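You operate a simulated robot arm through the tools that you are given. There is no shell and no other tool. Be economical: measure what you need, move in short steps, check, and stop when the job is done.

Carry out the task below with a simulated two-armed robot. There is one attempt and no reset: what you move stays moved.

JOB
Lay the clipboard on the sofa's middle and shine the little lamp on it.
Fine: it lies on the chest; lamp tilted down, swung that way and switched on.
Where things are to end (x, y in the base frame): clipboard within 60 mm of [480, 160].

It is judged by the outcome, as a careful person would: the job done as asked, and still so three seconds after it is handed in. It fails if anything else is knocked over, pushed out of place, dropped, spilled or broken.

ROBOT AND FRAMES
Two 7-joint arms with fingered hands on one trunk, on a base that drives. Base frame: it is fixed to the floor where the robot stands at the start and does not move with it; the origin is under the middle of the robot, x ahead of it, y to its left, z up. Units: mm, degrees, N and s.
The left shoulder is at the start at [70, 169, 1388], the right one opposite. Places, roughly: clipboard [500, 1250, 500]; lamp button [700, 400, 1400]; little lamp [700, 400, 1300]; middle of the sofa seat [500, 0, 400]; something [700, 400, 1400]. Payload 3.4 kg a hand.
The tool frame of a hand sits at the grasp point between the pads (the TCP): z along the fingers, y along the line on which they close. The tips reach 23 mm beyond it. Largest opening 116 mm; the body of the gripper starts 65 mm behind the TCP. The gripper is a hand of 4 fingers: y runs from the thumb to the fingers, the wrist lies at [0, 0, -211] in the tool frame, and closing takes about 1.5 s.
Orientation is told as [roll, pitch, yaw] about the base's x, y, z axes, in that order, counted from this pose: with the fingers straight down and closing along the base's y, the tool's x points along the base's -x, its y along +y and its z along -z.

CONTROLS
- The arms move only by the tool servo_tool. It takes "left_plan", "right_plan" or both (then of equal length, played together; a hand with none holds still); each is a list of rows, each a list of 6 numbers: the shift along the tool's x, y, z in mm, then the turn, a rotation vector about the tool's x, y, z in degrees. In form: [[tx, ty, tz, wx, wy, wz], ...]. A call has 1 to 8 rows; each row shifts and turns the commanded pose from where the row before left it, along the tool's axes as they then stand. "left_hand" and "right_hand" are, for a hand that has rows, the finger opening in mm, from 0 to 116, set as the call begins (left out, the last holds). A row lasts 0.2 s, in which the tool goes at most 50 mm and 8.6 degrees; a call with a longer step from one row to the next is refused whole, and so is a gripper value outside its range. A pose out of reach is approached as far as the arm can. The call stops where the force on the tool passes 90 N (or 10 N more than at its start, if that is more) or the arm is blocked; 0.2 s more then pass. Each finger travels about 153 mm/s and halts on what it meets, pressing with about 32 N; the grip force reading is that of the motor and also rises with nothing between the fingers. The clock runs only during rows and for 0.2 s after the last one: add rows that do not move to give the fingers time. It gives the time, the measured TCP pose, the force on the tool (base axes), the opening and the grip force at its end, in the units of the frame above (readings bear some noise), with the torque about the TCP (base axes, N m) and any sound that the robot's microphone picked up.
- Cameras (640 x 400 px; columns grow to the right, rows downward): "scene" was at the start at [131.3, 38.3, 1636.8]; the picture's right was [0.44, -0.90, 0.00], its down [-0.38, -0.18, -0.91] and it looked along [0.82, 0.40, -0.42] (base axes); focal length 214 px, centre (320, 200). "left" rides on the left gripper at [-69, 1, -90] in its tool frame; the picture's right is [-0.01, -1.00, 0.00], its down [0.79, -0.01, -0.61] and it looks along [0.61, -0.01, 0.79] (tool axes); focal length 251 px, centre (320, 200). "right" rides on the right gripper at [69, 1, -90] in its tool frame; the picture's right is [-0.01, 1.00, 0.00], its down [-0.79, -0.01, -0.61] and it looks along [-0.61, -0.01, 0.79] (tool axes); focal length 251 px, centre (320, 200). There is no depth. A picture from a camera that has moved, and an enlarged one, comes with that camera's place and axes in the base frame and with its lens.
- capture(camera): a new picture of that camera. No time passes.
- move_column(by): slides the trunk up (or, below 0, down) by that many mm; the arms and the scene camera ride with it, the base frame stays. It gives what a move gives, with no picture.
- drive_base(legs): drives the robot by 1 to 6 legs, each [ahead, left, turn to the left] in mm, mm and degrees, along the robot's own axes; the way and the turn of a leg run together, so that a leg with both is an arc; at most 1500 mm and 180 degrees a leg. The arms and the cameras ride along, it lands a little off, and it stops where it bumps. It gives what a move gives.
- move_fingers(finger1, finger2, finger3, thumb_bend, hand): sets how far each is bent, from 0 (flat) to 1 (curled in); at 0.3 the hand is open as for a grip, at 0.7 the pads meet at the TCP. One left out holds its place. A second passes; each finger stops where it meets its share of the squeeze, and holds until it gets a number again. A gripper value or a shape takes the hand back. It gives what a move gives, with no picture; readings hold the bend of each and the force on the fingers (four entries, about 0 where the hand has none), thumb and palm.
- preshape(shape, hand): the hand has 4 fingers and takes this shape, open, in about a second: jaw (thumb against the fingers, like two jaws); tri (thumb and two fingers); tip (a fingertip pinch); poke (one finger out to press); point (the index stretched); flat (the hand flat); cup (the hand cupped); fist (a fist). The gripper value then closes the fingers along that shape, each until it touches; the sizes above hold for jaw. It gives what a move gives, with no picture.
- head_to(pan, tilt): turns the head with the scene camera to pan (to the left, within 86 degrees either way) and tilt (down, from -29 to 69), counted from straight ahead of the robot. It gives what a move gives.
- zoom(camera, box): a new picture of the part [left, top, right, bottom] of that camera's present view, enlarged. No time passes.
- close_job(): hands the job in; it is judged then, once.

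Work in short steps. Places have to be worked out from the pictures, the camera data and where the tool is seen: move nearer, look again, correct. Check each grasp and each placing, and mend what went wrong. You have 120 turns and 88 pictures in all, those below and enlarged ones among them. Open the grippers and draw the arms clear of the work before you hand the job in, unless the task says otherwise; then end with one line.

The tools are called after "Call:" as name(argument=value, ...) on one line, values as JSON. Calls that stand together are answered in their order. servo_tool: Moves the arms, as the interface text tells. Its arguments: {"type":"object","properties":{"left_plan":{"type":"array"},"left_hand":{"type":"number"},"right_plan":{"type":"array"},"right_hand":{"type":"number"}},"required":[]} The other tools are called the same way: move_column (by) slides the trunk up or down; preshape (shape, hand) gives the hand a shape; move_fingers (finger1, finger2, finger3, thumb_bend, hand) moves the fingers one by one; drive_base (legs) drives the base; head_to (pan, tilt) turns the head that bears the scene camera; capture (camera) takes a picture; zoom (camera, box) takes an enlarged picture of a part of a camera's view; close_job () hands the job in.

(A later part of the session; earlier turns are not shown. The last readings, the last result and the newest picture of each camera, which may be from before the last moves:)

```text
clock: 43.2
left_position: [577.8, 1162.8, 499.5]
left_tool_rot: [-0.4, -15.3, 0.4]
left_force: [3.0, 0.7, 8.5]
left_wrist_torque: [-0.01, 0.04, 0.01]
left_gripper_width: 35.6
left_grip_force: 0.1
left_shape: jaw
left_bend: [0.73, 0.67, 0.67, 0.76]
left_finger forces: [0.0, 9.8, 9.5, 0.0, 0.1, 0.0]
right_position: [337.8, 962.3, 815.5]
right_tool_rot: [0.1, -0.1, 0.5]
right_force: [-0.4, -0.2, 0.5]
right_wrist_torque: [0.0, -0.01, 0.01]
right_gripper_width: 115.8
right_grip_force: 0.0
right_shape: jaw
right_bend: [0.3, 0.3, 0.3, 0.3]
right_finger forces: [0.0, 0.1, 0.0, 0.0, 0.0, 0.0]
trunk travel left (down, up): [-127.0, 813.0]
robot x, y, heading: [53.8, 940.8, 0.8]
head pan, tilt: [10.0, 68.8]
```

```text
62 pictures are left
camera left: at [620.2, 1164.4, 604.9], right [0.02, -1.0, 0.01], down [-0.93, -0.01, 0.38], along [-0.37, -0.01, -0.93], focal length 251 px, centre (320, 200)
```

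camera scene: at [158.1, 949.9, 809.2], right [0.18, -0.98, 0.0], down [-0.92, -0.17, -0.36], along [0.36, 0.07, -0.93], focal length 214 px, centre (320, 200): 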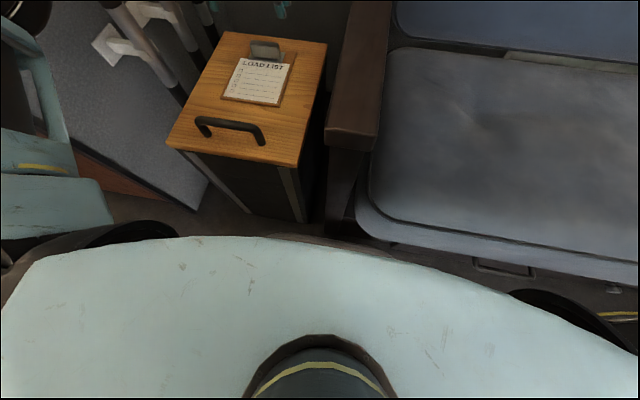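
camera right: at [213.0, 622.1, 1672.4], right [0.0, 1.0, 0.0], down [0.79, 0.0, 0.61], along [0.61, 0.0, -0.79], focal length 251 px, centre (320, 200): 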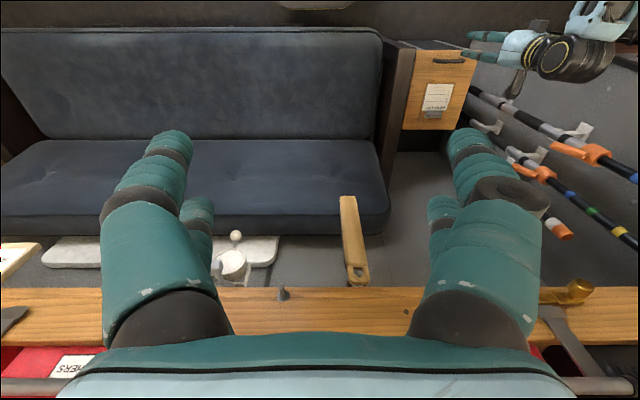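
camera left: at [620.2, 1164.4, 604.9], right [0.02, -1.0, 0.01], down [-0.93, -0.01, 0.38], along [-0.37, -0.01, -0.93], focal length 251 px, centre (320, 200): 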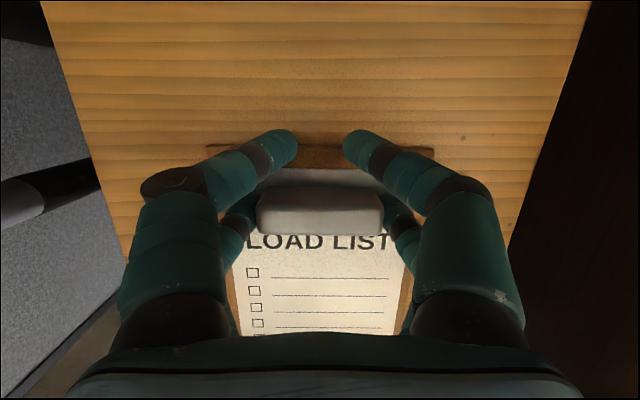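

The board followed exactly, and the far pair sits over the board behind the clip, which should keep it from pivoting. I lift it 40 mm as a test.

Call:
servo_tool(left_plan=[[-2.6, 0, -9.6, 0, 0, 0], [-2.6, 0, -9.6, 0, 0, 0], [-2.6, 0, -9.6, 0, 0, 0], [-2.6, 0, -9.6, 0, 0, 0], [0, 0, 0, 0, 0, 0]], left_hand=10)

Call:
capture(camera="left")

Call:
capture(camera="scene")

```text
clock: 44.4
left_position: [577.1, 1162.9, 538.9]
left_tool_rot: [-0.4, -15.4, 0.5]
left_force: [0.0, -0.5, -1.9]
left_wrist_torque: [0.03, -0.07, 0.01]
left_gripper_width: 35.7
left_grip_force: 0.1
left_shape: jaw
left_bend: [0.72, 0.6, 0.6, 0.73]
left_finger forces: [0.1, 11.6, 11.6, 0.1, 0.0, 0.1]
right_position: [338.7, 962.6, 815.9]
right_tool_rot: [0.1, 0.0, 0.6]
right_force: [0.2, 0.4, -1.2]
right_wrist_torque: [0.01, 0.03, 0.03]
right_gripper_width: 116.0
right_grip_force: 0.1
right_shape: jaw
right_bend: [0.3, 0.3, 0.3, 0.3]
right_finger forces: [0.1, 0.0, 0.0, 0.1, 0.0, 0.0]
trunk travel left (down, up): [-127.0, 813.0]
robot x, y, heading: [55.6, 940.0, 0.4]
head pan, tilt: [10.0, 68.8]
```

```text
61 pictures are left
camera left: at [620.4, 1165.0, 644.5], right [0.02, -1.0, 0.01], down [-0.93, -0.01, 0.38], along [-0.38, -0.01, -0.93], focal length 251 px, centre (320, 200)
```

left: 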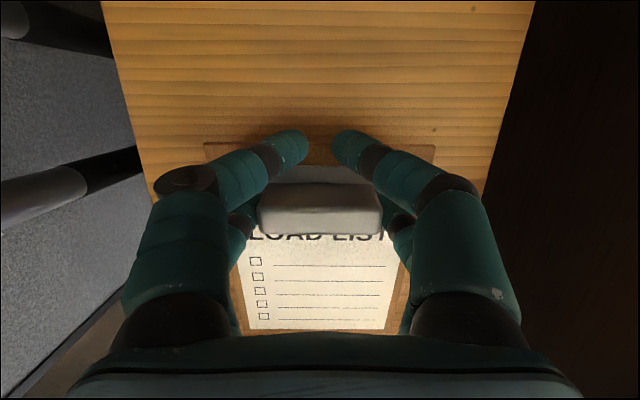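

```text
60 pictures are left
camera scene: at [158.1, 949.9, 809.1], right [0.18, -0.98, 0.0], down [-0.92, -0.17, -0.36], along [0.36, 0.07, -0.93], focal length 214 px, centre (320, 200)
```

scene: 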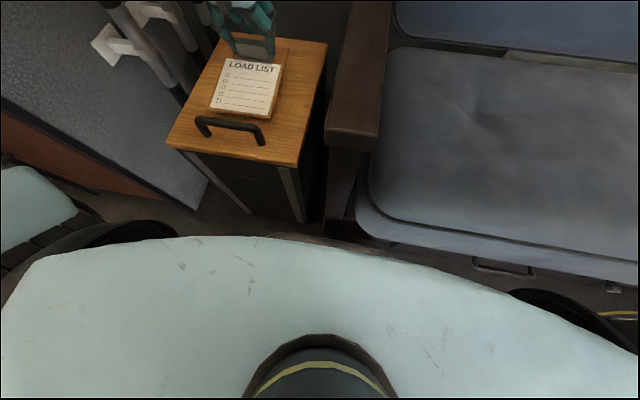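

It holds (about 2 N, nearly level). I raise the trunk 220 to clear the sofa arm, checking before driving.

Call:
move_column(by=220)

Call:
drive_base(legs=[[-60, 0, 0]])

Call:
capture(camera="left")

Call:
capture(camera="right")

```text
clock: 46.7
left_position: [577.9, 1162.9, 758.3]
left_tool_rot: [-0.3, -15.4, 0.5]
left_force: [0.0, 0.5, -1.2]
left_wrist_torque: [0.01, -0.06, 0.03]
left_gripper_width: 35.5
left_grip_force: 0.0
left_shape: jaw
left_bend: [0.72, 0.6, 0.6, 0.73]
left_finger forces: [0.1, 11.5, 11.5, 0.0, 0.0, 0.1]
right_position: [337.9, 962.5, 1034.8]
right_tool_rot: [0.0, 0.1, 0.5]
right_force: [0.4, 1.0, -0.9]
right_wrist_torque: [0.02, -0.01, 0.0]
right_gripper_width: 115.7
right_grip_force: 0.0
right_shape: jaw
right_bend: [0.3, 0.3, 0.3, 0.3]
right_finger forces: [0.0, 0.0, 0.1, 0.0, 0.0, 0.0]
trunk travel left (down, up): [-347.0, 593.0]
robot x, y, heading: [52.4, 938.8, 0.5]
head pan, tilt: [10.0, 68.8]
```

```text
clock: 47.7
left_position: [516.9, 1162.0, 759.6]
left_tool_rot: [-0.3, -15.3, 0.5]
left_force: [-0.3, -0.1, -0.6]
left_wrist_torque: [-0.04, -0.08, 0.03]
left_gripper_width: 35.8
left_grip_force: 0.0
left_shape: jaw
left_bend: [0.72, 0.6, 0.6, 0.73]
left_finger forces: [0.1, 11.5, 11.5, 0.1, 0.0, 0.0]
right_position: [277.9, 961.3, 1035.7]
right_tool_rot: [0.1, -0.1, 0.5]
right_force: [-1.5, -0.4, 1.0]
right_wrist_torque: [0.02, -0.03, -0.03]
right_gripper_width: 116.1
right_grip_force: 0.0
right_shape: jaw
right_bend: [0.3, 0.3, 0.3, 0.3]
right_finger forces: [0.0, 0.0, 0.0, 0.0, 0.0, 0.0]
trunk travel left (down, up): [-347.0, 593.0]
robot x, y, heading: [-7.3, 943.4, 0.3]
head pan, tilt: [10.0, 68.8]
```

```text
59 pictures are left
camera left: at [559.8, 1164.4, 865.1], right [0.02, -1.0, 0.01], down [-0.93, -0.01, 0.37], along [-0.37, -0.01, -0.93], focal length 251 px, centre (320, 200)
```

left: 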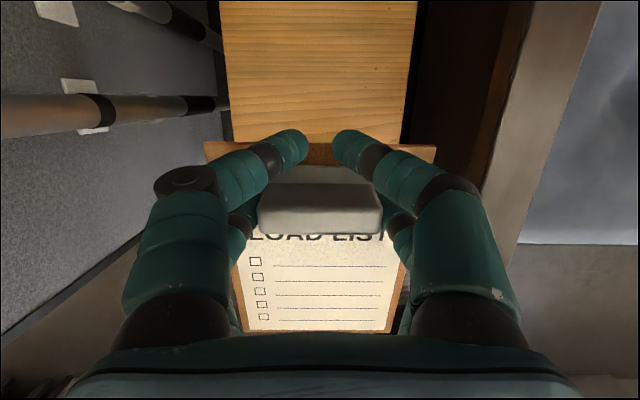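

```text
58 pictures are left
camera right: at [209.1, 961.3, 1125.1], right [0.0, 1.0, 0.0], down [0.79, 0.0, 0.61], along [0.61, 0.0, -0.79], focal length 251 px, centre (320, 200)
```

right: 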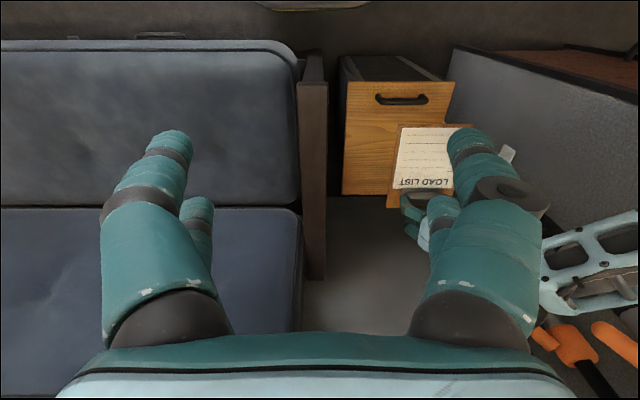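

Firmly held and well above the sofa arm. I drive right 1000 mm along the sofa.

Call:
drive_base(legs=[[0, -500, 0], [0, -500, 0]])

Call:
capture(camera="left")

```text
clock: 53.2
left_position: [528.6, 168.6, 758.9]
left_tool_rot: [-0.3, -15.2, 1.0]
left_force: [0.3, -0.3, -1.0]
left_wrist_torque: [0.0, -0.1, -0.02]
left_gripper_width: 35.6
left_grip_force: 0.1
left_shape: jaw
left_bend: [0.72, 0.6, 0.6, 0.73]
left_finger forces: [0.0, 11.5, 11.5, 0.1, 0.1, 0.0]
right_position: [291.4, -34.4, 1035.0]
right_tool_rot: [0.0, 0.1, 1.0]
right_force: [-0.2, -0.6, -0.5]
right_wrist_torque: [0.0, -0.03, -0.02]
right_gripper_width: 115.7
right_grip_force: 0.1
right_shape: jaw
right_bend: [0.3, 0.3, 0.3, 0.3]
right_finger forces: [0.1, 0.0, 0.0, 0.1, 0.1, 0.0]
trunk travel left (down, up): [-347.0, 593.0]
robot x, y, heading: [6.8, -60.2, 1.4]
head pan, tilt: [10.0, 68.8]
```

```text
57 pictures are left
camera left: at [571.9, 171.6, 864.4], right [0.02, -1.0, 0.01], down [-0.93, -0.02, 0.38], along [-0.38, -0.02, -0.93], focal length 251 px, centre (320, 200)
```

left: 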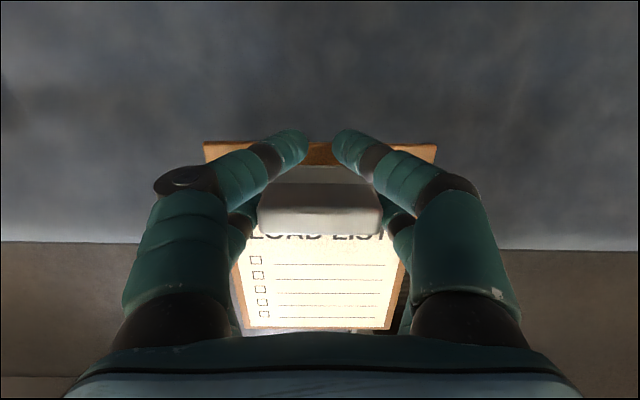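

Board centre is about (466,168). I lower the trunk 225, then shift slightly forward.

Call:
move_column(by=-225)

Call:
head_to(pan=25, tilt=50)

Call:
capture(camera="scene")

```text
clock: 55.5
left_position: [528.2, 168.8, 534.9]
left_tool_rot: [-0.2, -15.4, 1.0]
left_force: [-0.3, 0.0, -0.6]
left_wrist_torque: [0.0, -0.05, -0.01]
left_gripper_width: 36.0
left_grip_force: 0.0
left_shape: jaw
left_bend: [0.72, 0.6, 0.6, 0.73]
left_finger forces: [0.0, 11.5, 11.5, 0.0, 0.1, 0.1]
right_position: [291.0, -32.5, 809.6]
right_tool_rot: [0.1, 0.1, 0.9]
right_force: [-0.5, -0.4, 0.5]
right_wrist_torque: [0.01, 0.02, -0.03]
right_gripper_width: 116.0
right_grip_force: 0.0
right_shape: jaw
right_bend: [0.3, 0.3, 0.3, 0.3]
right_finger forces: [0.0, 0.0, 0.0, 0.0, 0.0, 0.0]
trunk travel left (down, up): [-122.0, 818.0]
robot x, y, heading: [6.5, -53.3, 1.0]
head pan, tilt: [10.0, 68.8]
```

```text
clock: 56.4
left_position: [528.5, 169.6, 533.8]
left_tool_rot: [-0.4, -15.3, 1.0]
left_force: [-0.4, -0.3, -1.6]
left_wrist_torque: [0.0, -0.04, 0.07]
left_gripper_width: 35.9
left_grip_force: 0.1
left_shape: jaw
left_bend: [0.72, 0.6, 0.6, 0.73]
left_finger forces: [0.0, 11.4, 11.5, 0.0, 0.0, 0.0]
right_position: [291.4, -32.1, 810.0]
right_tool_rot: [0.1, 0.0, 1.0]
right_force: [-0.3, 0.4, 0.1]
right_wrist_torque: [-0.02, 0.0, 0.01]
right_gripper_width: 115.9
right_grip_force: 0.1
right_shape: jaw
right_bend: [0.3, 0.3, 0.3, 0.3]
right_finger forces: [0.0, 0.1, 0.0, 0.0, 0.0, 0.0]
trunk travel left (down, up): [-122.0, 818.0]
robot x, y, heading: [13.2, -53.7, 1.0]
head pan, tilt: [25.0, 50.0]
```

```text
56 pictures are left
camera scene: at [125.5, -23.5, 826.0], right [0.44, -0.9, 0.0], down [-0.69, -0.34, -0.64], along [0.58, 0.28, -0.77], focal length 214 px, centre (320, 200)
```

scene: 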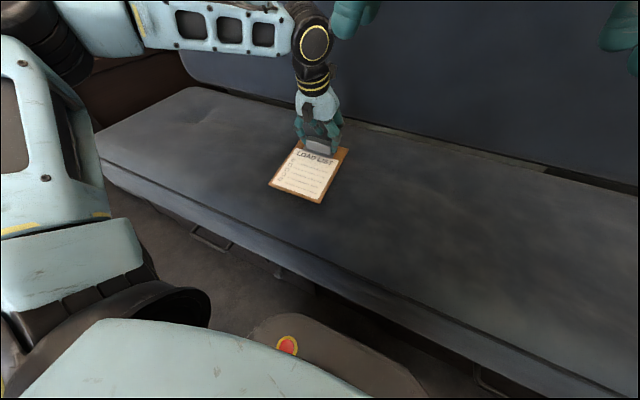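

The board hangs just above the seat. I go forward 12, right 8 and down 25 gently.

Call:
servo_tool(left_plan=[[-2, -2, 7, 0, 0, 0], [-2, -2, 7, 0, 0, 0], [-1, -2, 7, 0, 0, 0], [0, -2, 6, 0, 0, 0], [0, 0, 0, 0, 0, 0]])

Call:
servo_tool(left_plan=[[0.8, 0, 2.9, 0, 0, 0], [0.8, 0, 2.9, 0, 0, 0], [0, 0, 0, 0, 0, 0]])

```text
clock: 57.6
left_position: [540.5, 162.0, 508.3]
left_tool_rot: [-0.3, -15.3, 0.9]
left_force: [1.2, -0.1, -1.0]
left_wrist_torque: [0.0, -0.03, -0.02]
left_gripper_width: 35.6
left_grip_force: 0.0
left_shape: jaw
left_bend: [0.72, 0.6, 0.6, 0.73]
left_finger forces: [0.0, 11.5, 11.5, 0.0, 0.1, 0.0]
right_position: [290.4, -32.3, 809.7]
right_tool_rot: [0.1, 0.0, 1.0]
right_force: [0.5, -0.7, -0.6]
right_wrist_torque: [0.01, 0.04, 0.01]
right_gripper_width: 115.8
right_grip_force: 0.1
right_shape: jaw
right_bend: [0.3, 0.3, 0.3, 0.3]
right_finger forces: [0.0, 0.1, 0.1, 0.0, 0.1, 0.2]
trunk travel left (down, up): [-122.0, 818.0]
robot x, y, heading: [8.2, -57.4, 0.9]
head pan, tilt: [25.0, 50.0]
```

```text
clock: 58.4
left_position: [541.1, 160.8, 502.1]
left_tool_rot: [-0.3, -15.5, 1.0]
left_force: [-0.7, 0.3, -0.8]
left_wrist_torque: [0.0, -0.04, -0.03]
left_gripper_width: 35.6
left_grip_force: 0.1
left_shape: jaw
left_bend: [0.72, 0.6, 0.6, 0.73]
left_finger forces: [0.1, 11.5, 11.5, 0.1, 0.1, 0.0]
right_position: [290.7, -33.0, 810.6]
right_tool_rot: [0.1, 0.1, 1.0]
right_force: [-0.1, -0.4, -0.5]
right_wrist_torque: [0.0, 0.01, 0.0]
right_gripper_width: 116.0
right_grip_force: 0.1
right_shape: jaw
right_bend: [0.3, 0.3, 0.3, 0.3]
right_finger forces: [0.1, 0.0, 0.0, 0.1, 0.0, 0.0]
trunk travel left (down, up): [-122.0, 818.0]
robot x, y, heading: [6.4, -56.8, 1.1]
head pan, tilt: [25.0, 50.0]
```

No contact yet; I keep going down, watching the force.

Call:
servo_tool(left_plan=[[0.8, 0, 2.9, 0, 0, 0], [0.8, 0, 2.9, 0, 0, 0], [0.8, 0, 2.9, 0, 0, 0], [0.8, 0, 2.9, 0, 0, 0], [0, 0, 0, 0, 0, 0]])

Call:
capture(camera="scene")

```text
clock: 59.6
left_position: [540.2, 162.7, 492.7]
left_tool_rot: [-0.2, -15.4, 1.0]
left_force: [-0.3, 0.7, 6.7]
left_wrist_torque: [0.01, 0.11, 0.02]
left_gripper_width: 35.5
left_grip_force: 0.0
left_shape: jaw
left_bend: [0.72, 0.6, 0.61, 0.73]
left_finger forces: [0.0, 12.0, 11.4, 0.0, 0.1, 0.1]
right_position: [290.0, -33.4, 810.7]
right_tool_rot: [0.1, -0.1, 1.0]
right_force: [-0.2, -0.4, 0.0]
right_wrist_torque: [-0.03, -0.01, -0.04]
right_gripper_width: 115.9
right_grip_force: 0.0
right_shape: jaw
right_bend: [0.3, 0.3, 0.3, 0.3]
right_finger forces: [0.0, 0.0, 0.0, 0.1, 0.1, 0.0]
trunk travel left (down, up): [-122.0, 818.0]
robot x, y, heading: [9.1, -55.9, 0.9]
head pan, tilt: [25.0, 50.0]
```

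```text
55 pictures are left
camera scene: at [124.8, -23.7, 826.3], right [0.44, -0.9, 0.0], down [-0.69, -0.34, -0.64], along [0.58, 0.28, -0.77], focal length 214 px, centre (320, 200)
```

scene: 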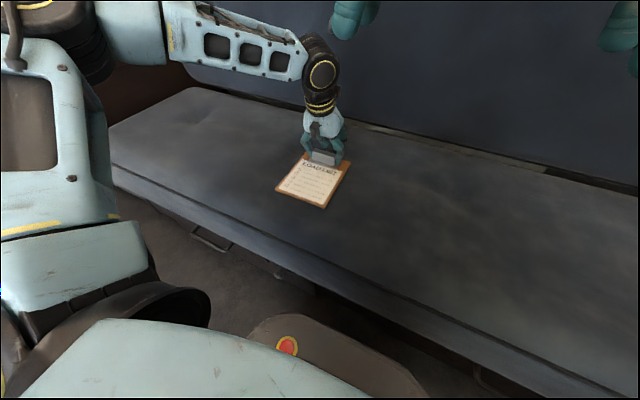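

Contact (≈7 N): the board is on the seat. I release with the fingers opening wide, then lift straight up.

Call:
servo_tool(left_plan=[[0, 0, 0, 0, 0, 0], [0, 0, 0, 0, 0, 0], [0, 0, 0, 0, 0, 0], [0, 0, 0, 0, 0, 0], [0, 0, 0, 0, 0, 0]], left_hand=112)

Call:
servo_tool(left_plan=[[-5, 0, -19, 0, 0, 0], [-5, 0, -19, 0, 0, 0], [-8, 0, -29, 0, 0, 0], [-8, 0, -29, 0, 0, 0], [0, 0, 0, 0, 0, 0]])

Call:
capture(camera="left")

```text
clock: 60.8
left_position: [540.5, 161.8, 491.1]
left_tool_rot: [-0.3, -15.4, 1.0]
left_force: [0.0, 1.0, 1.7]
left_wrist_torque: [-0.02, -0.01, 0.02]
left_gripper_width: 111.9
left_grip_force: 0.0
left_shape: jaw
left_bend: [0.37, 0.37, 0.37, 0.37]
left_finger forces: [0.0, 0.0, 0.1, 0.0, 0.0, 0.0]
right_position: [290.7, -32.4, 810.8]
right_tool_rot: [0.1, -0.1, 1.0]
right_force: [-0.4, 0.2, 0.0]
right_wrist_torque: [0.0, -0.01, 0.0]
right_gripper_width: 115.9
right_grip_force: 0.1
right_shape: jaw
right_bend: [0.3, 0.3, 0.3, 0.3]
right_finger forces: [0.0, 0.0, 0.0, 0.0, 0.0, 0.0]
trunk travel left (down, up): [-122.0, 818.0]
robot x, y, heading: [6.5, -54.4, 1.0]
head pan, tilt: [25.0, 50.0]
```

```text
clock: 62.0
left_position: [541.6, 161.8, 591.6]
left_tool_rot: [-0.3, -15.4, 1.0]
left_force: [0.6, -0.2, -0.5]
left_wrist_torque: [0.03, 0.02, 0.0]
left_gripper_width: 112.0
left_grip_force: 0.1
left_shape: jaw
left_bend: [0.37, 0.37, 0.37, 0.37]
left_finger forces: [0.1, 0.1, 0.0, 0.1, 0.0, 0.1]
right_position: [292.0, -33.4, 809.7]
right_tool_rot: [0.0, -0.1, 1.1]
right_force: [0.2, -0.2, 0.1]
right_wrist_torque: [-0.01, -0.05, 0.02]
right_gripper_width: 115.7
right_grip_force: 0.0
right_shape: jaw
right_bend: [0.3, 0.3, 0.3, 0.3]
right_finger forces: [0.0, 0.0, 0.1, 0.1, 0.1, 0.0]
trunk travel left (down, up): [-122.0, 818.0]
robot x, y, heading: [9.4, -55.2, 0.9]
head pan, tilt: [25.0, 50.0]
```

```text
54 pictures are left
camera left: at [584.7, 164.8, 695.9], right [0.02, -1.0, 0.01], down [-0.93, -0.02, 0.38], along [-0.38, -0.02, -0.93], focal length 251 px, centre (320, 200)
```

left: 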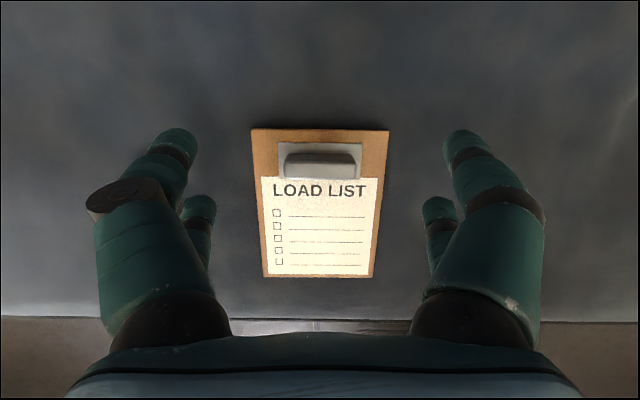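

The clipboard is at about (487,160), flat. Now for the lamp: I raise the trunk 450, back up a little and look at it.

Call:
move_column(by=450)

Call:
drive_base(legs=[[-60, 250, 0]])

Call:
head_to(pan=15, tilt=0)

Call:
capture(camera="scene")

```text
refused: 450 is not a number from -400 to 400
```

```text
clock: 63.8
left_position: [479.2, 409.7, 590.0]
left_tool_rot: [-0.4, -15.3, 0.9]
left_force: [-0.2, -0.2, 0.2]
left_wrist_torque: [-0.02, 0.01, 0.01]
left_gripper_width: 111.8
left_grip_force: 0.2
left_shape: jaw
left_bend: [0.37, 0.37, 0.37, 0.37]
left_finger forces: [0.1, 0.1, 0.1, 0.0, 0.0, 0.0]
right_position: [226.1, 215.2, 810.7]
right_tool_rot: [0.1, 0.1, 0.8]
right_force: [0.3, 1.0, 0.2]
right_wrist_torque: [0.01, 0.04, 0.03]
right_gripper_width: 115.9
right_grip_force: 0.0
right_shape: jaw
right_bend: [0.3, 0.3, 0.3, 0.3]
right_finger forces: [0.1, 0.0, 0.0, 0.1, 0.0, 0.0]
trunk travel left (down, up): [-122.0, 818.0]
robot x, y, heading: [-58.0, 191.8, 1.2]
head pan, tilt: [25.0, 50.0]
```

```text
clock: 65.0
left_position: [477.9, 410.0, 590.9]
left_tool_rot: [-0.2, -15.4, 0.9]
left_force: [0.5, -0.7, 0.7]
left_wrist_torque: [0.02, -0.01, 0.0]
left_gripper_width: 111.9
left_grip_force: 0.1
left_shape: jaw
left_bend: [0.37, 0.37, 0.37, 0.37]
left_finger forces: [0.0, 0.0, 0.0, 0.1, 0.1, 0.0]
right_position: [226.9, 214.9, 809.4]
right_tool_rot: [0.1, 0.0, 0.9]
right_force: [-0.1, -0.5, -1.2]
right_wrist_torque: [0.01, -0.02, 0.02]
right_gripper_width: 115.9
right_grip_force: 0.0
right_shape: jaw
right_bend: [0.3, 0.3, 0.3, 0.3]
right_finger forces: [0.0, 0.1, 0.1, 0.0, 0.0, 0.0]
trunk travel left (down, up): [-122.0, 818.0]
robot x, y, heading: [-58.2, 196.6, 0.7]
head pan, tilt: [15.0, 0.0]
```

```text
53 pictures are left
camera scene: at [78.6, 215.3, 903.9], right [0.27, -0.96, 0.0], down [0.0, 0.0, -1.0], along [0.96, 0.27, 0.0], focal length 214 px, centre (320, 200)
```

scene: 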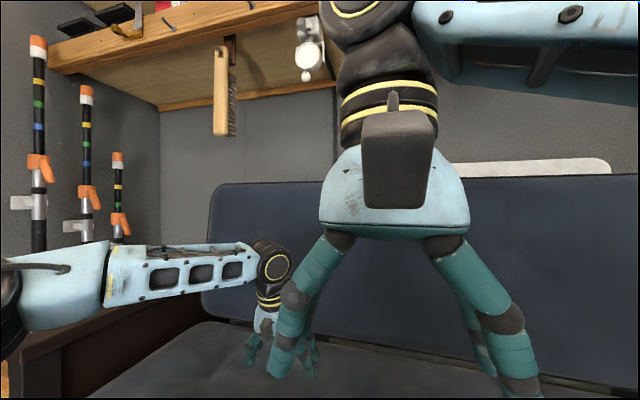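

Column moves are limited to 400. I raise 390 and move the right hand aside to the right.

Call:
move_column(by=390)

Call:
servo_tool(right_plan=[[0, -45, 0, 0, 0, 0], [0, -45, 0, 0, 0, 0], [0, -45, 0, 0, 0, 0], [0, -45, 0, 0, 0, 0], [0, -45, 0, 0, 0, 0], [0, -45, 0, 0, 0, 0]])

Call:
capture(camera="scene")

```text
clock: 68.7
left_position: [478.3, 409.1, 980.8]
left_tool_rot: [-0.2, -15.2, 0.8]
left_force: [-1.3, 0.4, 0.0]
left_wrist_torque: [-0.03, 0.0, 0.0]
left_gripper_width: 111.9
left_grip_force: 0.0
left_shape: jaw
left_bend: [0.37, 0.37, 0.37, 0.37]
left_finger forces: [0.0, 0.0, 0.0, 0.0, 0.0, 0.1]
right_position: [226.7, 215.0, 1200.0]
right_tool_rot: [0.1, 0.0, 0.7]
right_force: [0.0, 0.1, -0.8]
right_wrist_torque: [0.01, -0.01, -0.02]
right_gripper_width: 116.0
right_grip_force: 0.0
right_shape: jaw
right_bend: [0.3, 0.3, 0.3, 0.3]
right_finger forces: [0.0, 0.1, 0.0, 0.0, 0.0, 0.0]
trunk travel left (down, up): [-512.0, 428.0]
robot x, y, heading: [-57.2, 190.7, 0.8]
head pan, tilt: [15.0, 0.0]
```

```text
clock: 70.1
left_position: [475.5, 407.5, 980.8]
left_tool_rot: [-0.1, -15.3, 0.9]
left_force: [0.8, 0.7, 0.1]
left_wrist_torque: [0.0, -0.02, -0.02]
left_gripper_width: 112.0
left_grip_force: 0.1
left_shape: jaw
left_bend: [0.37, 0.37, 0.37, 0.37]
left_finger forces: [0.0, 0.0, 0.1, 0.0, 0.0, 0.0]
right_position: [248.7, -5.6, 1162.1]
right_tool_rot: [0.2, -0.1, 0.9]
right_force: [0.0, -0.1, -0.6]
right_wrist_torque: [0.06, 0.01, 0.03]
right_gripper_width: 115.8
right_grip_force: 0.1
right_shape: jaw
right_bend: [0.3, 0.3, 0.3, 0.3]
right_finger forces: [0.1, 0.1, 0.0, 0.1, 0.1, 0.0]
right hand out of reach, approached as far as the arm can: row 4, 5, 6
trunk travel left (down, up): [-512.0, 428.0]
robot x, y, heading: [-57.9, 190.9, 0.8]
head pan, tilt: [15.0, 0.0]
```

```text
52 pictures are left
camera scene: at [78.2, 213.5, 1294.1], right [0.27, -0.96, 0.0], down [0.0, 0.0, -1.0], along [0.96, 0.27, 0.0], focal length 214 px, centre (320, 200)
```

scene: 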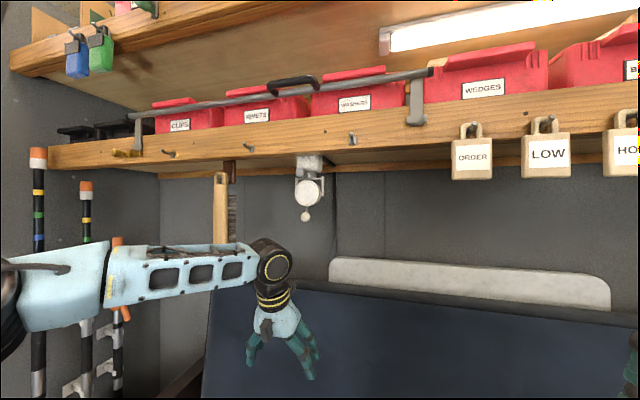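

Call:
zoom(camera="scene", box=[260, 130, 360, 240])

```text
3.64 times, centred on (310, 185) of scene
camera zoom: at [78.2, 213.5, 1294.1], right [0.27, -0.96, 0.0], down [0.0, 0.0, -1.0], along [0.96, 0.27, 0.0], focal length 780 px, centre (356, 254)
```

zoom: 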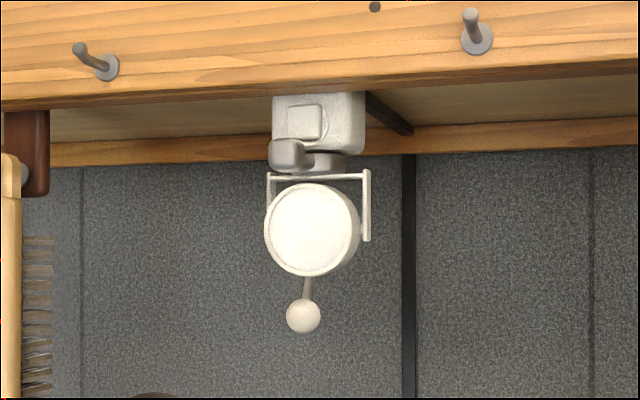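

I can read the lamp now: a box under the shelf with a square button (~(680,422,1400)), a grey swing handle pointing at the robot (~(600,410,1368)), and a tiltable head (~(663,414,1313)) with a ball knob (~(636,412,1250)). I raise the trunk and point the left hand forward.

Call:
move_column(by=150)

Call:
servo_tool(left_plan=[[10, 0, 0, 0, -8.5, 0], [10, 0, 0, 0, -8.5, 0], [0, 0, 0, 0, -8.5, 0], [0, 0, 0, 0, -8.5, 0], [0, 0, 0, 0, -8.5, 0], [0, 0, 0, 0, -8.5, 0], [0, 0, 0, 0, -8.5, 0], [0, 0, 0, 0, -8.5, 0]])

Call:
preshape(hand="left", shape="poke")

Call:
capture(camera="left")

Call:
capture(camera="scene")

```text
clock: 71.9
left_position: [479.2, 409.4, 1129.9]
left_tool_rot: [-0.3, -15.3, 0.9]
left_force: [-0.5, -0.1, 0.4]
left_wrist_torque: [0.0, 0.0, 0.01]
left_gripper_width: 112.1
left_grip_force: 0.0
left_shape: jaw
left_bend: [0.37, 0.37, 0.37, 0.37]
left_finger forces: [0.1, 0.1, 0.0, 0.0, 0.0, 0.0]
right_position: [249.7, -4.2, 1313.1]
right_tool_rot: [0.2, -0.2, 0.8]
right_force: [-0.2, -0.6, -0.8]
right_wrist_torque: [-0.03, 0.04, -0.01]
right_gripper_width: 116.0
right_grip_force: 0.0
right_shape: jaw
right_bend: [0.3, 0.3, 0.3, 0.3]
right_finger forces: [0.0, 0.0, 0.0, 0.0, 0.1, 0.0]
trunk travel left (down, up): [-662.0, 278.0]
robot x, y, heading: [-59.9, 192.2, 1.2]
head pan, tilt: [15.0, 0.0]
```

```text
clock: 73.7
left_position: [448.6, 453.3, 1170.1]
left_tool_rot: [0.4, -83.0, 0.1]
left_force: [0.3, 1.0, -0.7]
left_wrist_torque: [0.01, 0.01, 0.03]
left_gripper_width: 111.9
left_grip_force: 0.0
left_shape: jaw
left_bend: [0.37, 0.37, 0.37, 0.37]
left_finger forces: [0.0, 0.0, 0.0, 0.0, 0.0, 0.1]
left hand out of reach, approached as far as the arm can: row 7, 8
right_position: [247.6, -2.6, 1314.2]
right_tool_rot: [-0.1, 0.0, 0.9]
right_force: [0.4, 0.2, 0.0]
right_wrist_torque: [0.0, 0.01, 0.01]
right_gripper_width: 115.9
right_grip_force: 0.0
right_shape: jaw
right_bend: [0.3, 0.3, 0.3, 0.3]
right_finger forces: [0.0, 0.1, 0.0, 0.0, 0.0, 0.0]
trunk travel left (down, up): [-662.0, 278.0]
robot x, y, heading: [-55.2, 191.2, 0.8]
head pan, tilt: [15.0, 0.0]
```

```text
clock: 74.6
left_position: [451.3, 451.2, 1167.5]
left_tool_rot: [1.0, -82.7, -0.6]
left_force: [-0.2, 0.0, -0.5]
left_wrist_torque: [0.02, 0.0, 0.0]
left_gripper_width: 0.2
left_grip_force: 0.1
left_shape: poke
left_bend: [1.0, 1.0, 1.0, 0.28]
left_finger forces: [0.1, 0.0, 0.0, 0.1, 0.1, 0.0]
right_position: [250.6, -4.7, 1311.9]
right_tool_rot: [0.0, 0.0, 0.9]
right_force: [-0.1, 0.0, -0.3]
right_wrist_torque: [0.01, -0.01, 0.02]
right_gripper_width: 115.8
right_grip_force: 0.1
right_shape: jaw
right_bend: [0.3, 0.3, 0.3, 0.3]
right_finger forces: [0.1, 0.0, 0.0, 0.0, 0.0, 0.0]
trunk travel left (down, up): [-662.0, 278.0]
robot x, y, heading: [-52.5, 191.0, 0.8]
head pan, tilt: [15.0, 0.0]
```

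```text
50 pictures are left
camera left: at [370.7, 450.9, 1247.5], right [0.01, -1.0, 0.01], down [-0.7, -0.01, -0.71], along [0.71, 0.0, -0.7], focal length 251 px, centre (320, 200)
```

left: 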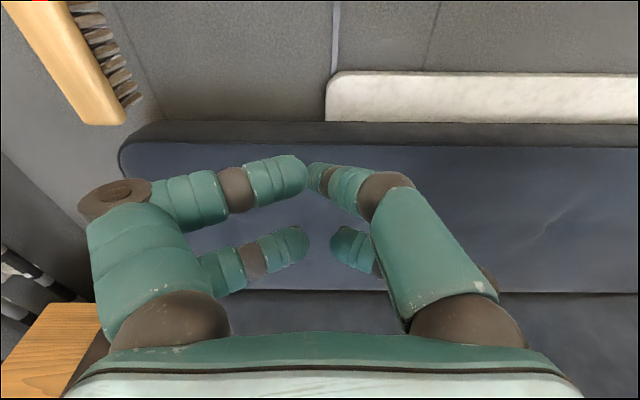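

```text
49 pictures are left
camera scene: at [78.7, 215.0, 1443.9], right [0.27, -0.96, 0.0], down [0.0, 0.0, -1.0], along [0.96, 0.27, 0.0], focal length 214 px, centre (320, 200)
```

scene: 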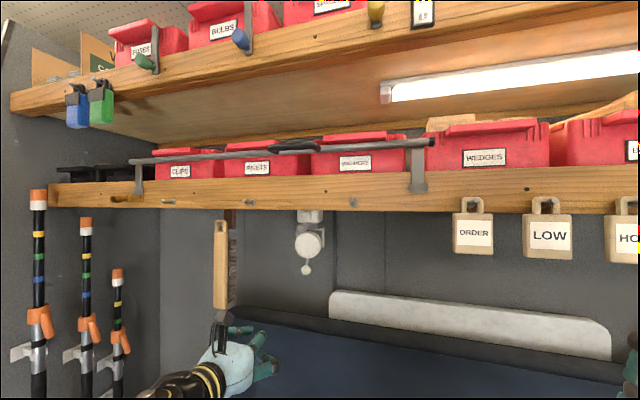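

The poke shape may still be settling; I finish the pitch to −90 and look again.

Call:
servo_tool(left_plan=[[0, 0, 0, 0, -3.5, 0], [0, 0, 0, 0, -3.5, 0], [0, 0, 0, 0, 0, 0], [0, 0, 0, 0, 0, 0]])

Call:
capture(camera="left")

Call:
head_to(pan=30, tilt=30)

Call:
capture(camera="scene")

```text
clock: 75.6
left_position: [447.8, 475.8, 1199.6]
left_tool_rot: [2.4, -89.8, -1.7]
left_force: [0.8, 0.0, -0.3]
left_wrist_torque: [-0.01, 0.01, 0.02]
left_gripper_width: 0.0
left_grip_force: 0.0
left_shape: poke
left_bend: [1.0, 1.0, 1.0, 0.28]
left_finger forces: [0.0, 0.0, 0.0, 0.0, 0.0, 0.0]
left hand out of reach, approached as far as the arm can: row 1, 2
right_position: [249.8, -4.6, 1312.8]
right_tool_rot: [0.1, -0.1, 0.8]
right_force: [0.1, -0.3, 0.3]
right_wrist_torque: [0.03, 0.0, 0.02]
right_gripper_width: 116.1
right_grip_force: 0.1
right_shape: jaw
right_bend: [0.3, 0.3, 0.3, 0.3]
right_finger forces: [0.0, 0.0, 0.0, 0.0, 0.1, 0.0]
trunk travel left (down, up): [-662.0, 278.0]
robot x, y, heading: [-57.1, 190.5, 0.9]
head pan, tilt: [15.0, 0.0]
```

```text
48 pictures are left
camera left: at [358.3, 476.6, 1268.7], right [0.01, -1.0, 0.01], down [-0.61, -0.01, -0.79], along [0.79, 0.0, -0.61], focal length 251 px, centre (320, 200)
```

left: 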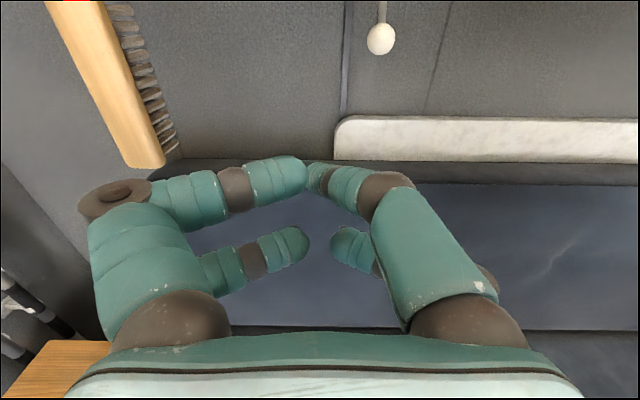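

```text
clock: 76.5
left_position: [447.4, 476.5, 1198.9]
left_tool_rot: [6.5, -89.8, -6.0]
left_force: [-0.4, 0.0, -0.4]
left_wrist_torque: [0.01, -0.03, 0.02]
left_gripper_width: 0.0
left_grip_force: 0.1
left_shape: poke
left_bend: [1.0, 1.0, 1.0, 0.28]
left_finger forces: [0.0, 0.0, 0.1, 0.0, 0.0, 0.0]
right_position: [249.8, -5.4, 1313.4]
right_tool_rot: [0.0, -0.2, 0.9]
right_force: [0.2, 0.3, 0.3]
right_wrist_torque: [0.02, 0.0, 0.0]
right_gripper_width: 115.9
right_grip_force: 0.0
right_shape: jaw
right_bend: [0.3, 0.3, 0.3, 0.3]
right_finger forces: [0.0, 0.0, 0.1, 0.0, 0.0, 0.0]
trunk travel left (down, up): [-662.0, 278.0]
robot x, y, heading: [-56.3, 193.4, 1.2]
head pan, tilt: [30.0, 30.0]
```

```text
47 pictures are left
camera scene: at [69.7, 237.0, 1395.7], right [0.51, -0.86, 0.0], down [-0.43, -0.26, -0.87], along [0.74, 0.44, -0.5], focal length 214 px, centre (320, 200)
```

scene: 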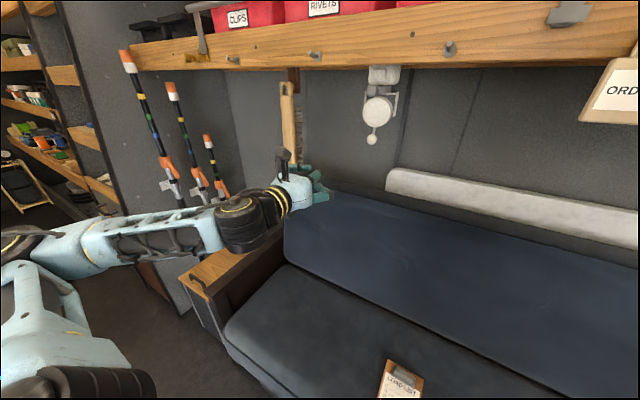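

Call:
zoom(camera="scene", box=[240, 130, 360, 230])

Call:
zoom(camera="scene", box=[340, 50, 430, 160])

```text
4.00 times, centred on (300, 180) of scene
camera zoom: at [69.7, 237.0, 1395.7], right [0.51, -0.86, 0.0], down [-0.43, -0.26, -0.87], along [0.74, 0.44, -0.5], focal length 858 px, centre (400, 280)
```

zoom: 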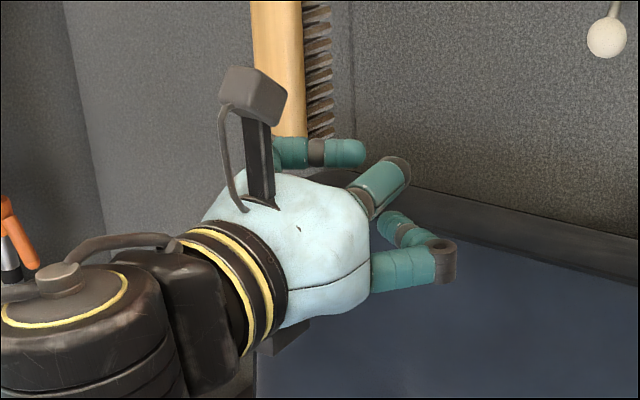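

```text
3.64 times, centred on (385, 105) of scene
camera zoom: at [69.7, 237.0, 1395.7], right [0.51, -0.86, 0.0], down [-0.43, -0.26, -0.87], along [0.74, 0.44, -0.5], focal length 780 px, centre (84, 546)
```

zoom: 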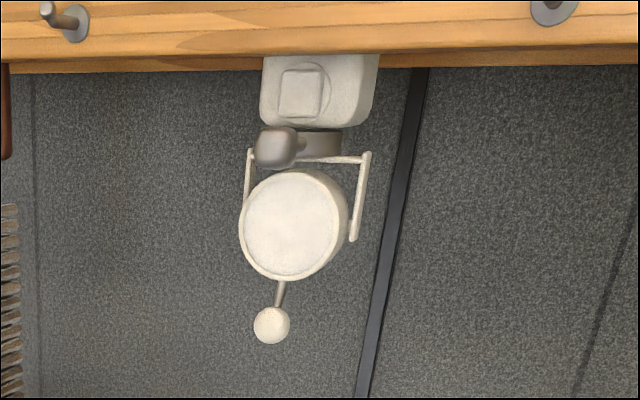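

The poke shape isn't useful, so I'll push with a closed jaw. I drive ahead 60, then bring the closed hand in front of the ball at (~560,412,1250).

Call:
drive_base(legs=[[60, 0, 0]])

Call:
preshape(hand="left", shape="jaw")

Call:
servo_tool(left_plan=[[-17, -21, 0, 0, 0, 0], [-17, -21, 0, 0, 0, 0], [-17, -21, 0, 0, 0, 0], [0, 0, 0, 0, 0, 0], [0, 0, 0, 0, 0, 0], [0, 0, 0, 0, 0, 0]], left_hand=0)

Call:
capture(camera="left")

```text
clock: 77.5
left_position: [505.1, 478.0, 1199.7]
left_tool_rot: [165.0, -90.0, -164.3]
left_force: [-0.2, 0.3, -0.7]
left_wrist_torque: [0.02, 0.03, 0.01]
left_gripper_width: 0.1
left_grip_force: 0.1
left_shape: poke
left_bend: [1.0, 1.0, 1.0, 0.28]
left_finger forces: [0.1, 0.0, 0.0, 0.0, 0.0, 0.0]
right_position: [305.7, -4.2, 1312.6]
right_tool_rot: [0.1, -0.3, 0.8]
right_force: [-1.2, -0.9, -0.7]
right_wrist_torque: [-0.04, -0.01, -0.01]
right_gripper_width: 116.1
right_grip_force: 0.1
right_shape: jaw
right_bend: [0.3, 0.3, 0.3, 0.3]
right_finger forces: [0.0, 0.0, 0.0, 0.1, 0.0, 0.0]
trunk travel left (down, up): [-662.0, 278.0]
robot x, y, heading: [1.7, 192.0, 0.9]
head pan, tilt: [30.0, 30.0]
```

```text
clock: 78.4
left_position: [506.7, 476.6, 1199.9]
left_tool_rot: [7.0, -89.9, -6.3]
left_force: [-0.7, 0.0, 0.4]
left_wrist_torque: [0.02, -0.02, -0.03]
left_gripper_width: 115.8
left_grip_force: 0.0
left_shape: jaw
left_bend: [0.3, 0.3, 0.3, 0.3]
left_finger forces: [0.0, 0.0, 0.0, 0.0, 0.1, 0.0]
right_position: [309.6, -3.4, 1313.5]
right_tool_rot: [0.1, -0.1, 0.8]
right_force: [-0.4, -0.3, 1.0]
right_wrist_torque: [0.01, -0.01, 0.04]
right_gripper_width: 115.9
right_grip_force: 0.1
right_shape: jaw
right_bend: [0.3, 0.3, 0.3, 0.3]
right_finger forces: [0.0, 0.0, 0.0, 0.0, 0.0, 0.0]
trunk travel left (down, up): [-662.0, 278.0]
robot x, y, heading: [3.2, 193.3, 0.7]
head pan, tilt: [30.0, 30.0]
```

```text
clock: 79.8
left_position: [508.7, 413.3, 1249.7]
left_tool_rot: [13.0, -89.8, -12.5]
left_force: [0.2, 0.0, -0.4]
left_wrist_torque: [-0.02, -0.01, -0.02]
left_gripper_width: 0.0
left_grip_force: 32.3
left_shape: jaw
left_bend: [0.62, 0.62, 0.62, 0.62]
left_finger forces: [0.0, 0.0, 0.0, 0.0, 0.0, 0.0]
right_position: [309.6, -4.3, 1313.4]
right_tool_rot: [0.1, -0.1, 0.8]
right_force: [-0.4, -0.6, 0.6]
right_wrist_torque: [-0.02, 0.0, -0.01]
right_gripper_width: 115.9
right_grip_force: 0.0
right_shape: jaw
right_bend: [0.3, 0.3, 0.3, 0.3]
right_finger forces: [0.1, 0.0, 0.0, 0.0, 0.1, 0.1]
trunk travel left (down, up): [-662.0, 278.0]
robot x, y, heading: [3.1, 193.0, 0.9]
head pan, tilt: [30.0, 30.0]
```

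```text
44 pictures are left
camera left: at [419.1, 413.8, 1319.5], right [0.01, -1.0, 0.01], down [-0.61, -0.01, -0.79], along [0.79, 0.0, -0.61], focal length 251 px, centre (320, 200)
```

left: 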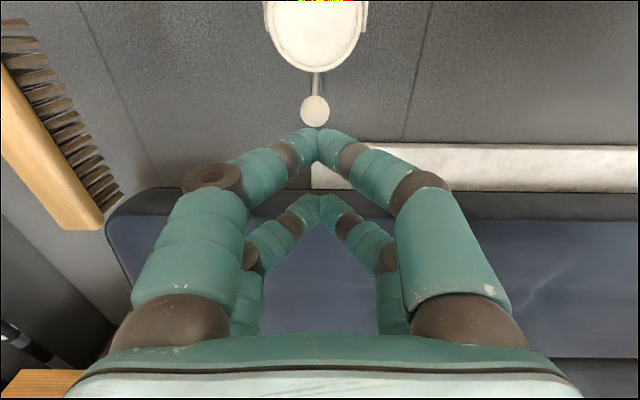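

The closed fingers sit right in line with the ball (≈(636,416,1249)). I drop 16 mm so the upper fingertips meet it squarely, go forward and push about 35 mm.

Call:
servo_tool(left_plan=[[8, 2, 20, 0, 0, 0], [8, 2, 30, 0, 0, 0], [0, 0, 35, 0, 0, 0], [1, 0, 10, 0, 0, 0], [2, 0, 12, 0, 0, 0], [3, 0, 12, 0, 0, 0], [0, 0, 0, 0, 0, 0]])

Call:
capture(camera="left")

Call:
zoom(camera="scene", box=[300, 30, 460, 160])

```text
clock: 81.4
left_position: [622.9, 430.7, 1252.5]
left_tool_rot: [37.5, -89.8, -37.0]
left_force: [-1.0, 0.9, -0.2]
left_wrist_torque: [0.02, 0.01, -0.01]
left_gripper_width: 0.0
left_grip_force: 31.8
left_shape: jaw
left_bend: [0.62, 0.62, 0.64, 0.62]
left_finger forces: [0.0, 0.0, 0.0, 0.0, 0.0, 0.1]
left hand out of reach, approached as far as the arm can: row 2, 3, 5, 6
right_position: [308.3, -4.2, 1313.9]
right_tool_rot: [0.1, -0.1, 0.8]
right_force: [0.4, -0.2, 0.5]
right_wrist_torque: [0.0, -0.03, 0.02]
right_gripper_width: 115.8
right_grip_force: 0.0
right_shape: jaw
right_bend: [0.3, 0.3, 0.3, 0.3]
right_finger forces: [0.1, 0.0, 0.0, 0.0, 0.0, 0.0]
trunk travel left (down, up): [-662.0, 278.0]
robot x, y, heading: [3.2, 192.2, 1.1]
head pan, tilt: [30.0, 30.0]
```

```text
43 pictures are left
camera left: at [533.3, 430.3, 1322.4], right [0.01, -1.0, 0.01], down [-0.61, -0.01, -0.79], along [0.79, 0.0, -0.61], focal length 251 px, centre (320, 200)
```

left: 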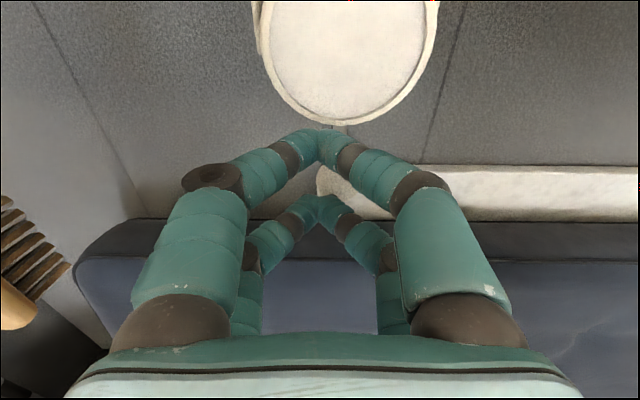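

```text
3.08 times, centred on (380, 95) of scene
camera zoom: at [128.7, 237.8, 1395.8], right [0.51, -0.86, 0.0], down [-0.43, -0.26, -0.87], along [0.74, 0.44, -0.5], focal length 660 px, centre (135, 523)
```

zoom: 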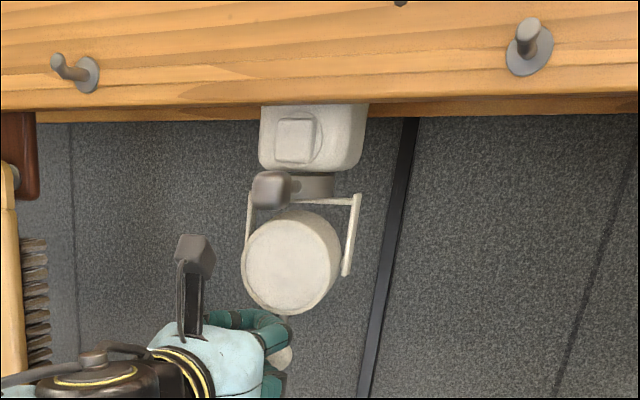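

The wrist is at its limit with the trunk this high; a lower trunk should let the hand point forward more easily. I retract first and check nothing moved.

Call:
servo_tool(left_plan=[[0, 0, -40, 0, 0, 0], [0, 0, -40, 0, 0, 0], [0, 0, -20, 0, 0, 0]])

Call:
move_column(by=-150)

Call:
servo_tool(left_plan=[[-38, 0, 0, 0, 0, 0], [-38, 0, 0, 0, 0, 0], [-38, 0, 0, 0, 0, 0], [-38, 0, 0, 0, 0, 0], [0, 0, 0, 0, 0, 0]])

```text
clock: 82.2
left_position: [522.8, 430.4, 1251.4]
left_tool_rot: [8.8, -89.9, -8.1]
left_force: [0.3, -0.9, 1.3]
left_wrist_torque: [0.0, -0.02, -0.02]
left_gripper_width: 0.0
left_grip_force: 32.0
left_shape: jaw
left_bend: [0.62, 0.62, 0.64, 0.62]
left_finger forces: [0.0, 0.0, 0.0, 0.1, 0.1, 0.0]
right_position: [309.4, -3.8, 1312.8]
right_tool_rot: [0.1, -0.1, 0.9]
right_force: [0.4, 0.0, -0.4]
right_wrist_torque: [-0.02, -0.01, -0.01]
right_gripper_width: 116.0
right_grip_force: 0.0
right_shape: jaw
right_bend: [0.3, 0.3, 0.3, 0.3]
right_finger forces: [0.0, 0.0, 0.0, 0.0, 0.0, 0.1]
trunk travel left (down, up): [-662.0, 278.0]
robot x, y, heading: [2.9, 191.3, 0.9]
head pan, tilt: [30.0, 30.0]
```

```text
clock: 84.0
left_position: [523.3, 430.9, 1102.5]
left_tool_rot: [7.1, -89.9, -6.5]
left_force: [-0.8, 0.1, 0.0]
left_wrist_torque: [0.0, -0.03, -0.01]
left_gripper_width: 0.0
left_grip_force: 31.9
left_shape: jaw
left_bend: [0.62, 0.62, 0.64, 0.62]
left_finger forces: [0.1, 0.0, 0.0, 0.0, 0.0, 0.1]
right_position: [308.9, -4.2, 1163.4]
right_tool_rot: [0.1, -0.1, 0.8]
right_force: [0.3, -0.2, -0.2]
right_wrist_torque: [0.03, 0.04, 0.01]
right_gripper_width: 116.0
right_grip_force: 0.1
right_shape: jaw
right_bend: [0.3, 0.3, 0.3, 0.3]
right_finger forces: [0.0, 0.0, 0.0, 0.0, 0.0, 0.0]
trunk travel left (down, up): [-512.0, 428.0]
robot x, y, heading: [2.2, 196.1, 1.2]
head pan, tilt: [30.0, 30.0]
```

```text
clock: 85.2
left_position: [524.6, 430.5, 1253.9]
left_tool_rot: [-1.6, -90.0, 2.2]
left_force: [-0.1, 0.1, 1.0]
left_wrist_torque: [-0.01, -0.03, 0.02]
left_gripper_width: 0.0
left_grip_force: 31.7
left_shape: jaw
left_bend: [0.62, 0.62, 0.64, 0.62]
left_finger forces: [0.1, 0.0, 0.0, 0.1, 0.1, 0.0]
right_position: [310.7, -4.2, 1161.8]
right_tool_rot: [0.1, 0.0, 0.8]
right_force: [0.6, -0.1, -0.1]
right_wrist_torque: [-0.01, -0.01, -0.02]
right_gripper_width: 115.7
right_grip_force: 0.0
right_shape: jaw
right_bend: [0.3, 0.3, 0.3, 0.3]
right_finger forces: [0.1, 0.0, 0.0, 0.0, 0.1, 0.1]
trunk travel left (down, up): [-512.0, 428.0]
robot x, y, heading: [3.8, 191.4, 0.9]
head pan, tilt: [30.0, 30.0]
```

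No trouble at the lower trunk. I realign (y 416, z 1233) and advance, then push about 35 mm.

Call:
servo_tool(left_plan=[[10, -7, 20, 0, 0, 0], [10, -7, 25, 0, 0, 0], [0, 0, 25, 0, 0, 0], [1, 0, 12, 0, 0, 0], [1, 0, 12, 0, 0, 0], [2, 0, 12, 0, 0, 0], [0, 0, 0, 0, 0, 0]])

Call:
capture(camera="left")

```text
clock: 86.8
left_position: [628.8, 415.4, 1230.9]
left_tool_rot: [2.5, -89.9, -2.0]
left_force: [0.3, -0.1, -0.1]
left_wrist_torque: [0.04, 0.0, 0.0]
left_gripper_width: 0.2
left_grip_force: 32.3
left_shape: jaw
left_bend: [0.62, 0.62, 0.64, 0.62]
left_finger forces: [0.0, 0.0, 0.0, 0.1, 0.0, 0.1]
right_position: [309.6, -3.6, 1163.3]
right_tool_rot: [0.1, -0.1, 0.9]
right_force: [-0.6, -0.2, -0.1]
right_wrist_torque: [-0.01, 0.04, 0.03]
right_gripper_width: 116.1
right_grip_force: 0.0
right_shape: jaw
right_bend: [0.3, 0.3, 0.3, 0.3]
right_finger forces: [0.0, 0.0, 0.0, 0.0, 0.0, 0.0]
trunk travel left (down, up): [-512.0, 428.0]
robot x, y, heading: [5.3, 196.2, 0.9]
head pan, tilt: [30.0, 30.0]
```

```text
41 pictures are left
camera left: at [540.5, 416.4, 1299.7], right [0.01, -1.0, 0.01], down [-0.61, -0.01, -0.79], along [0.79, 0.0, -0.61], focal length 251 px, centre (320, 200)
```

left: 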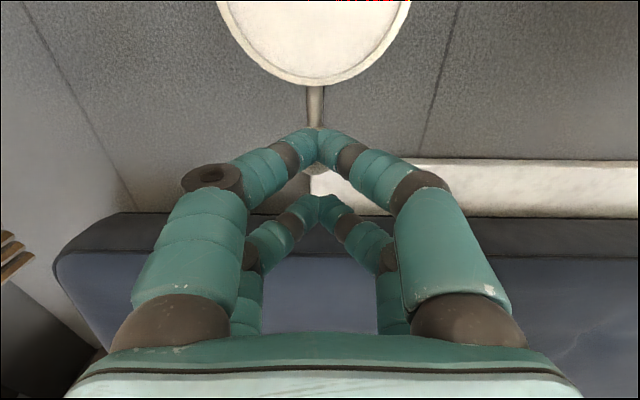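

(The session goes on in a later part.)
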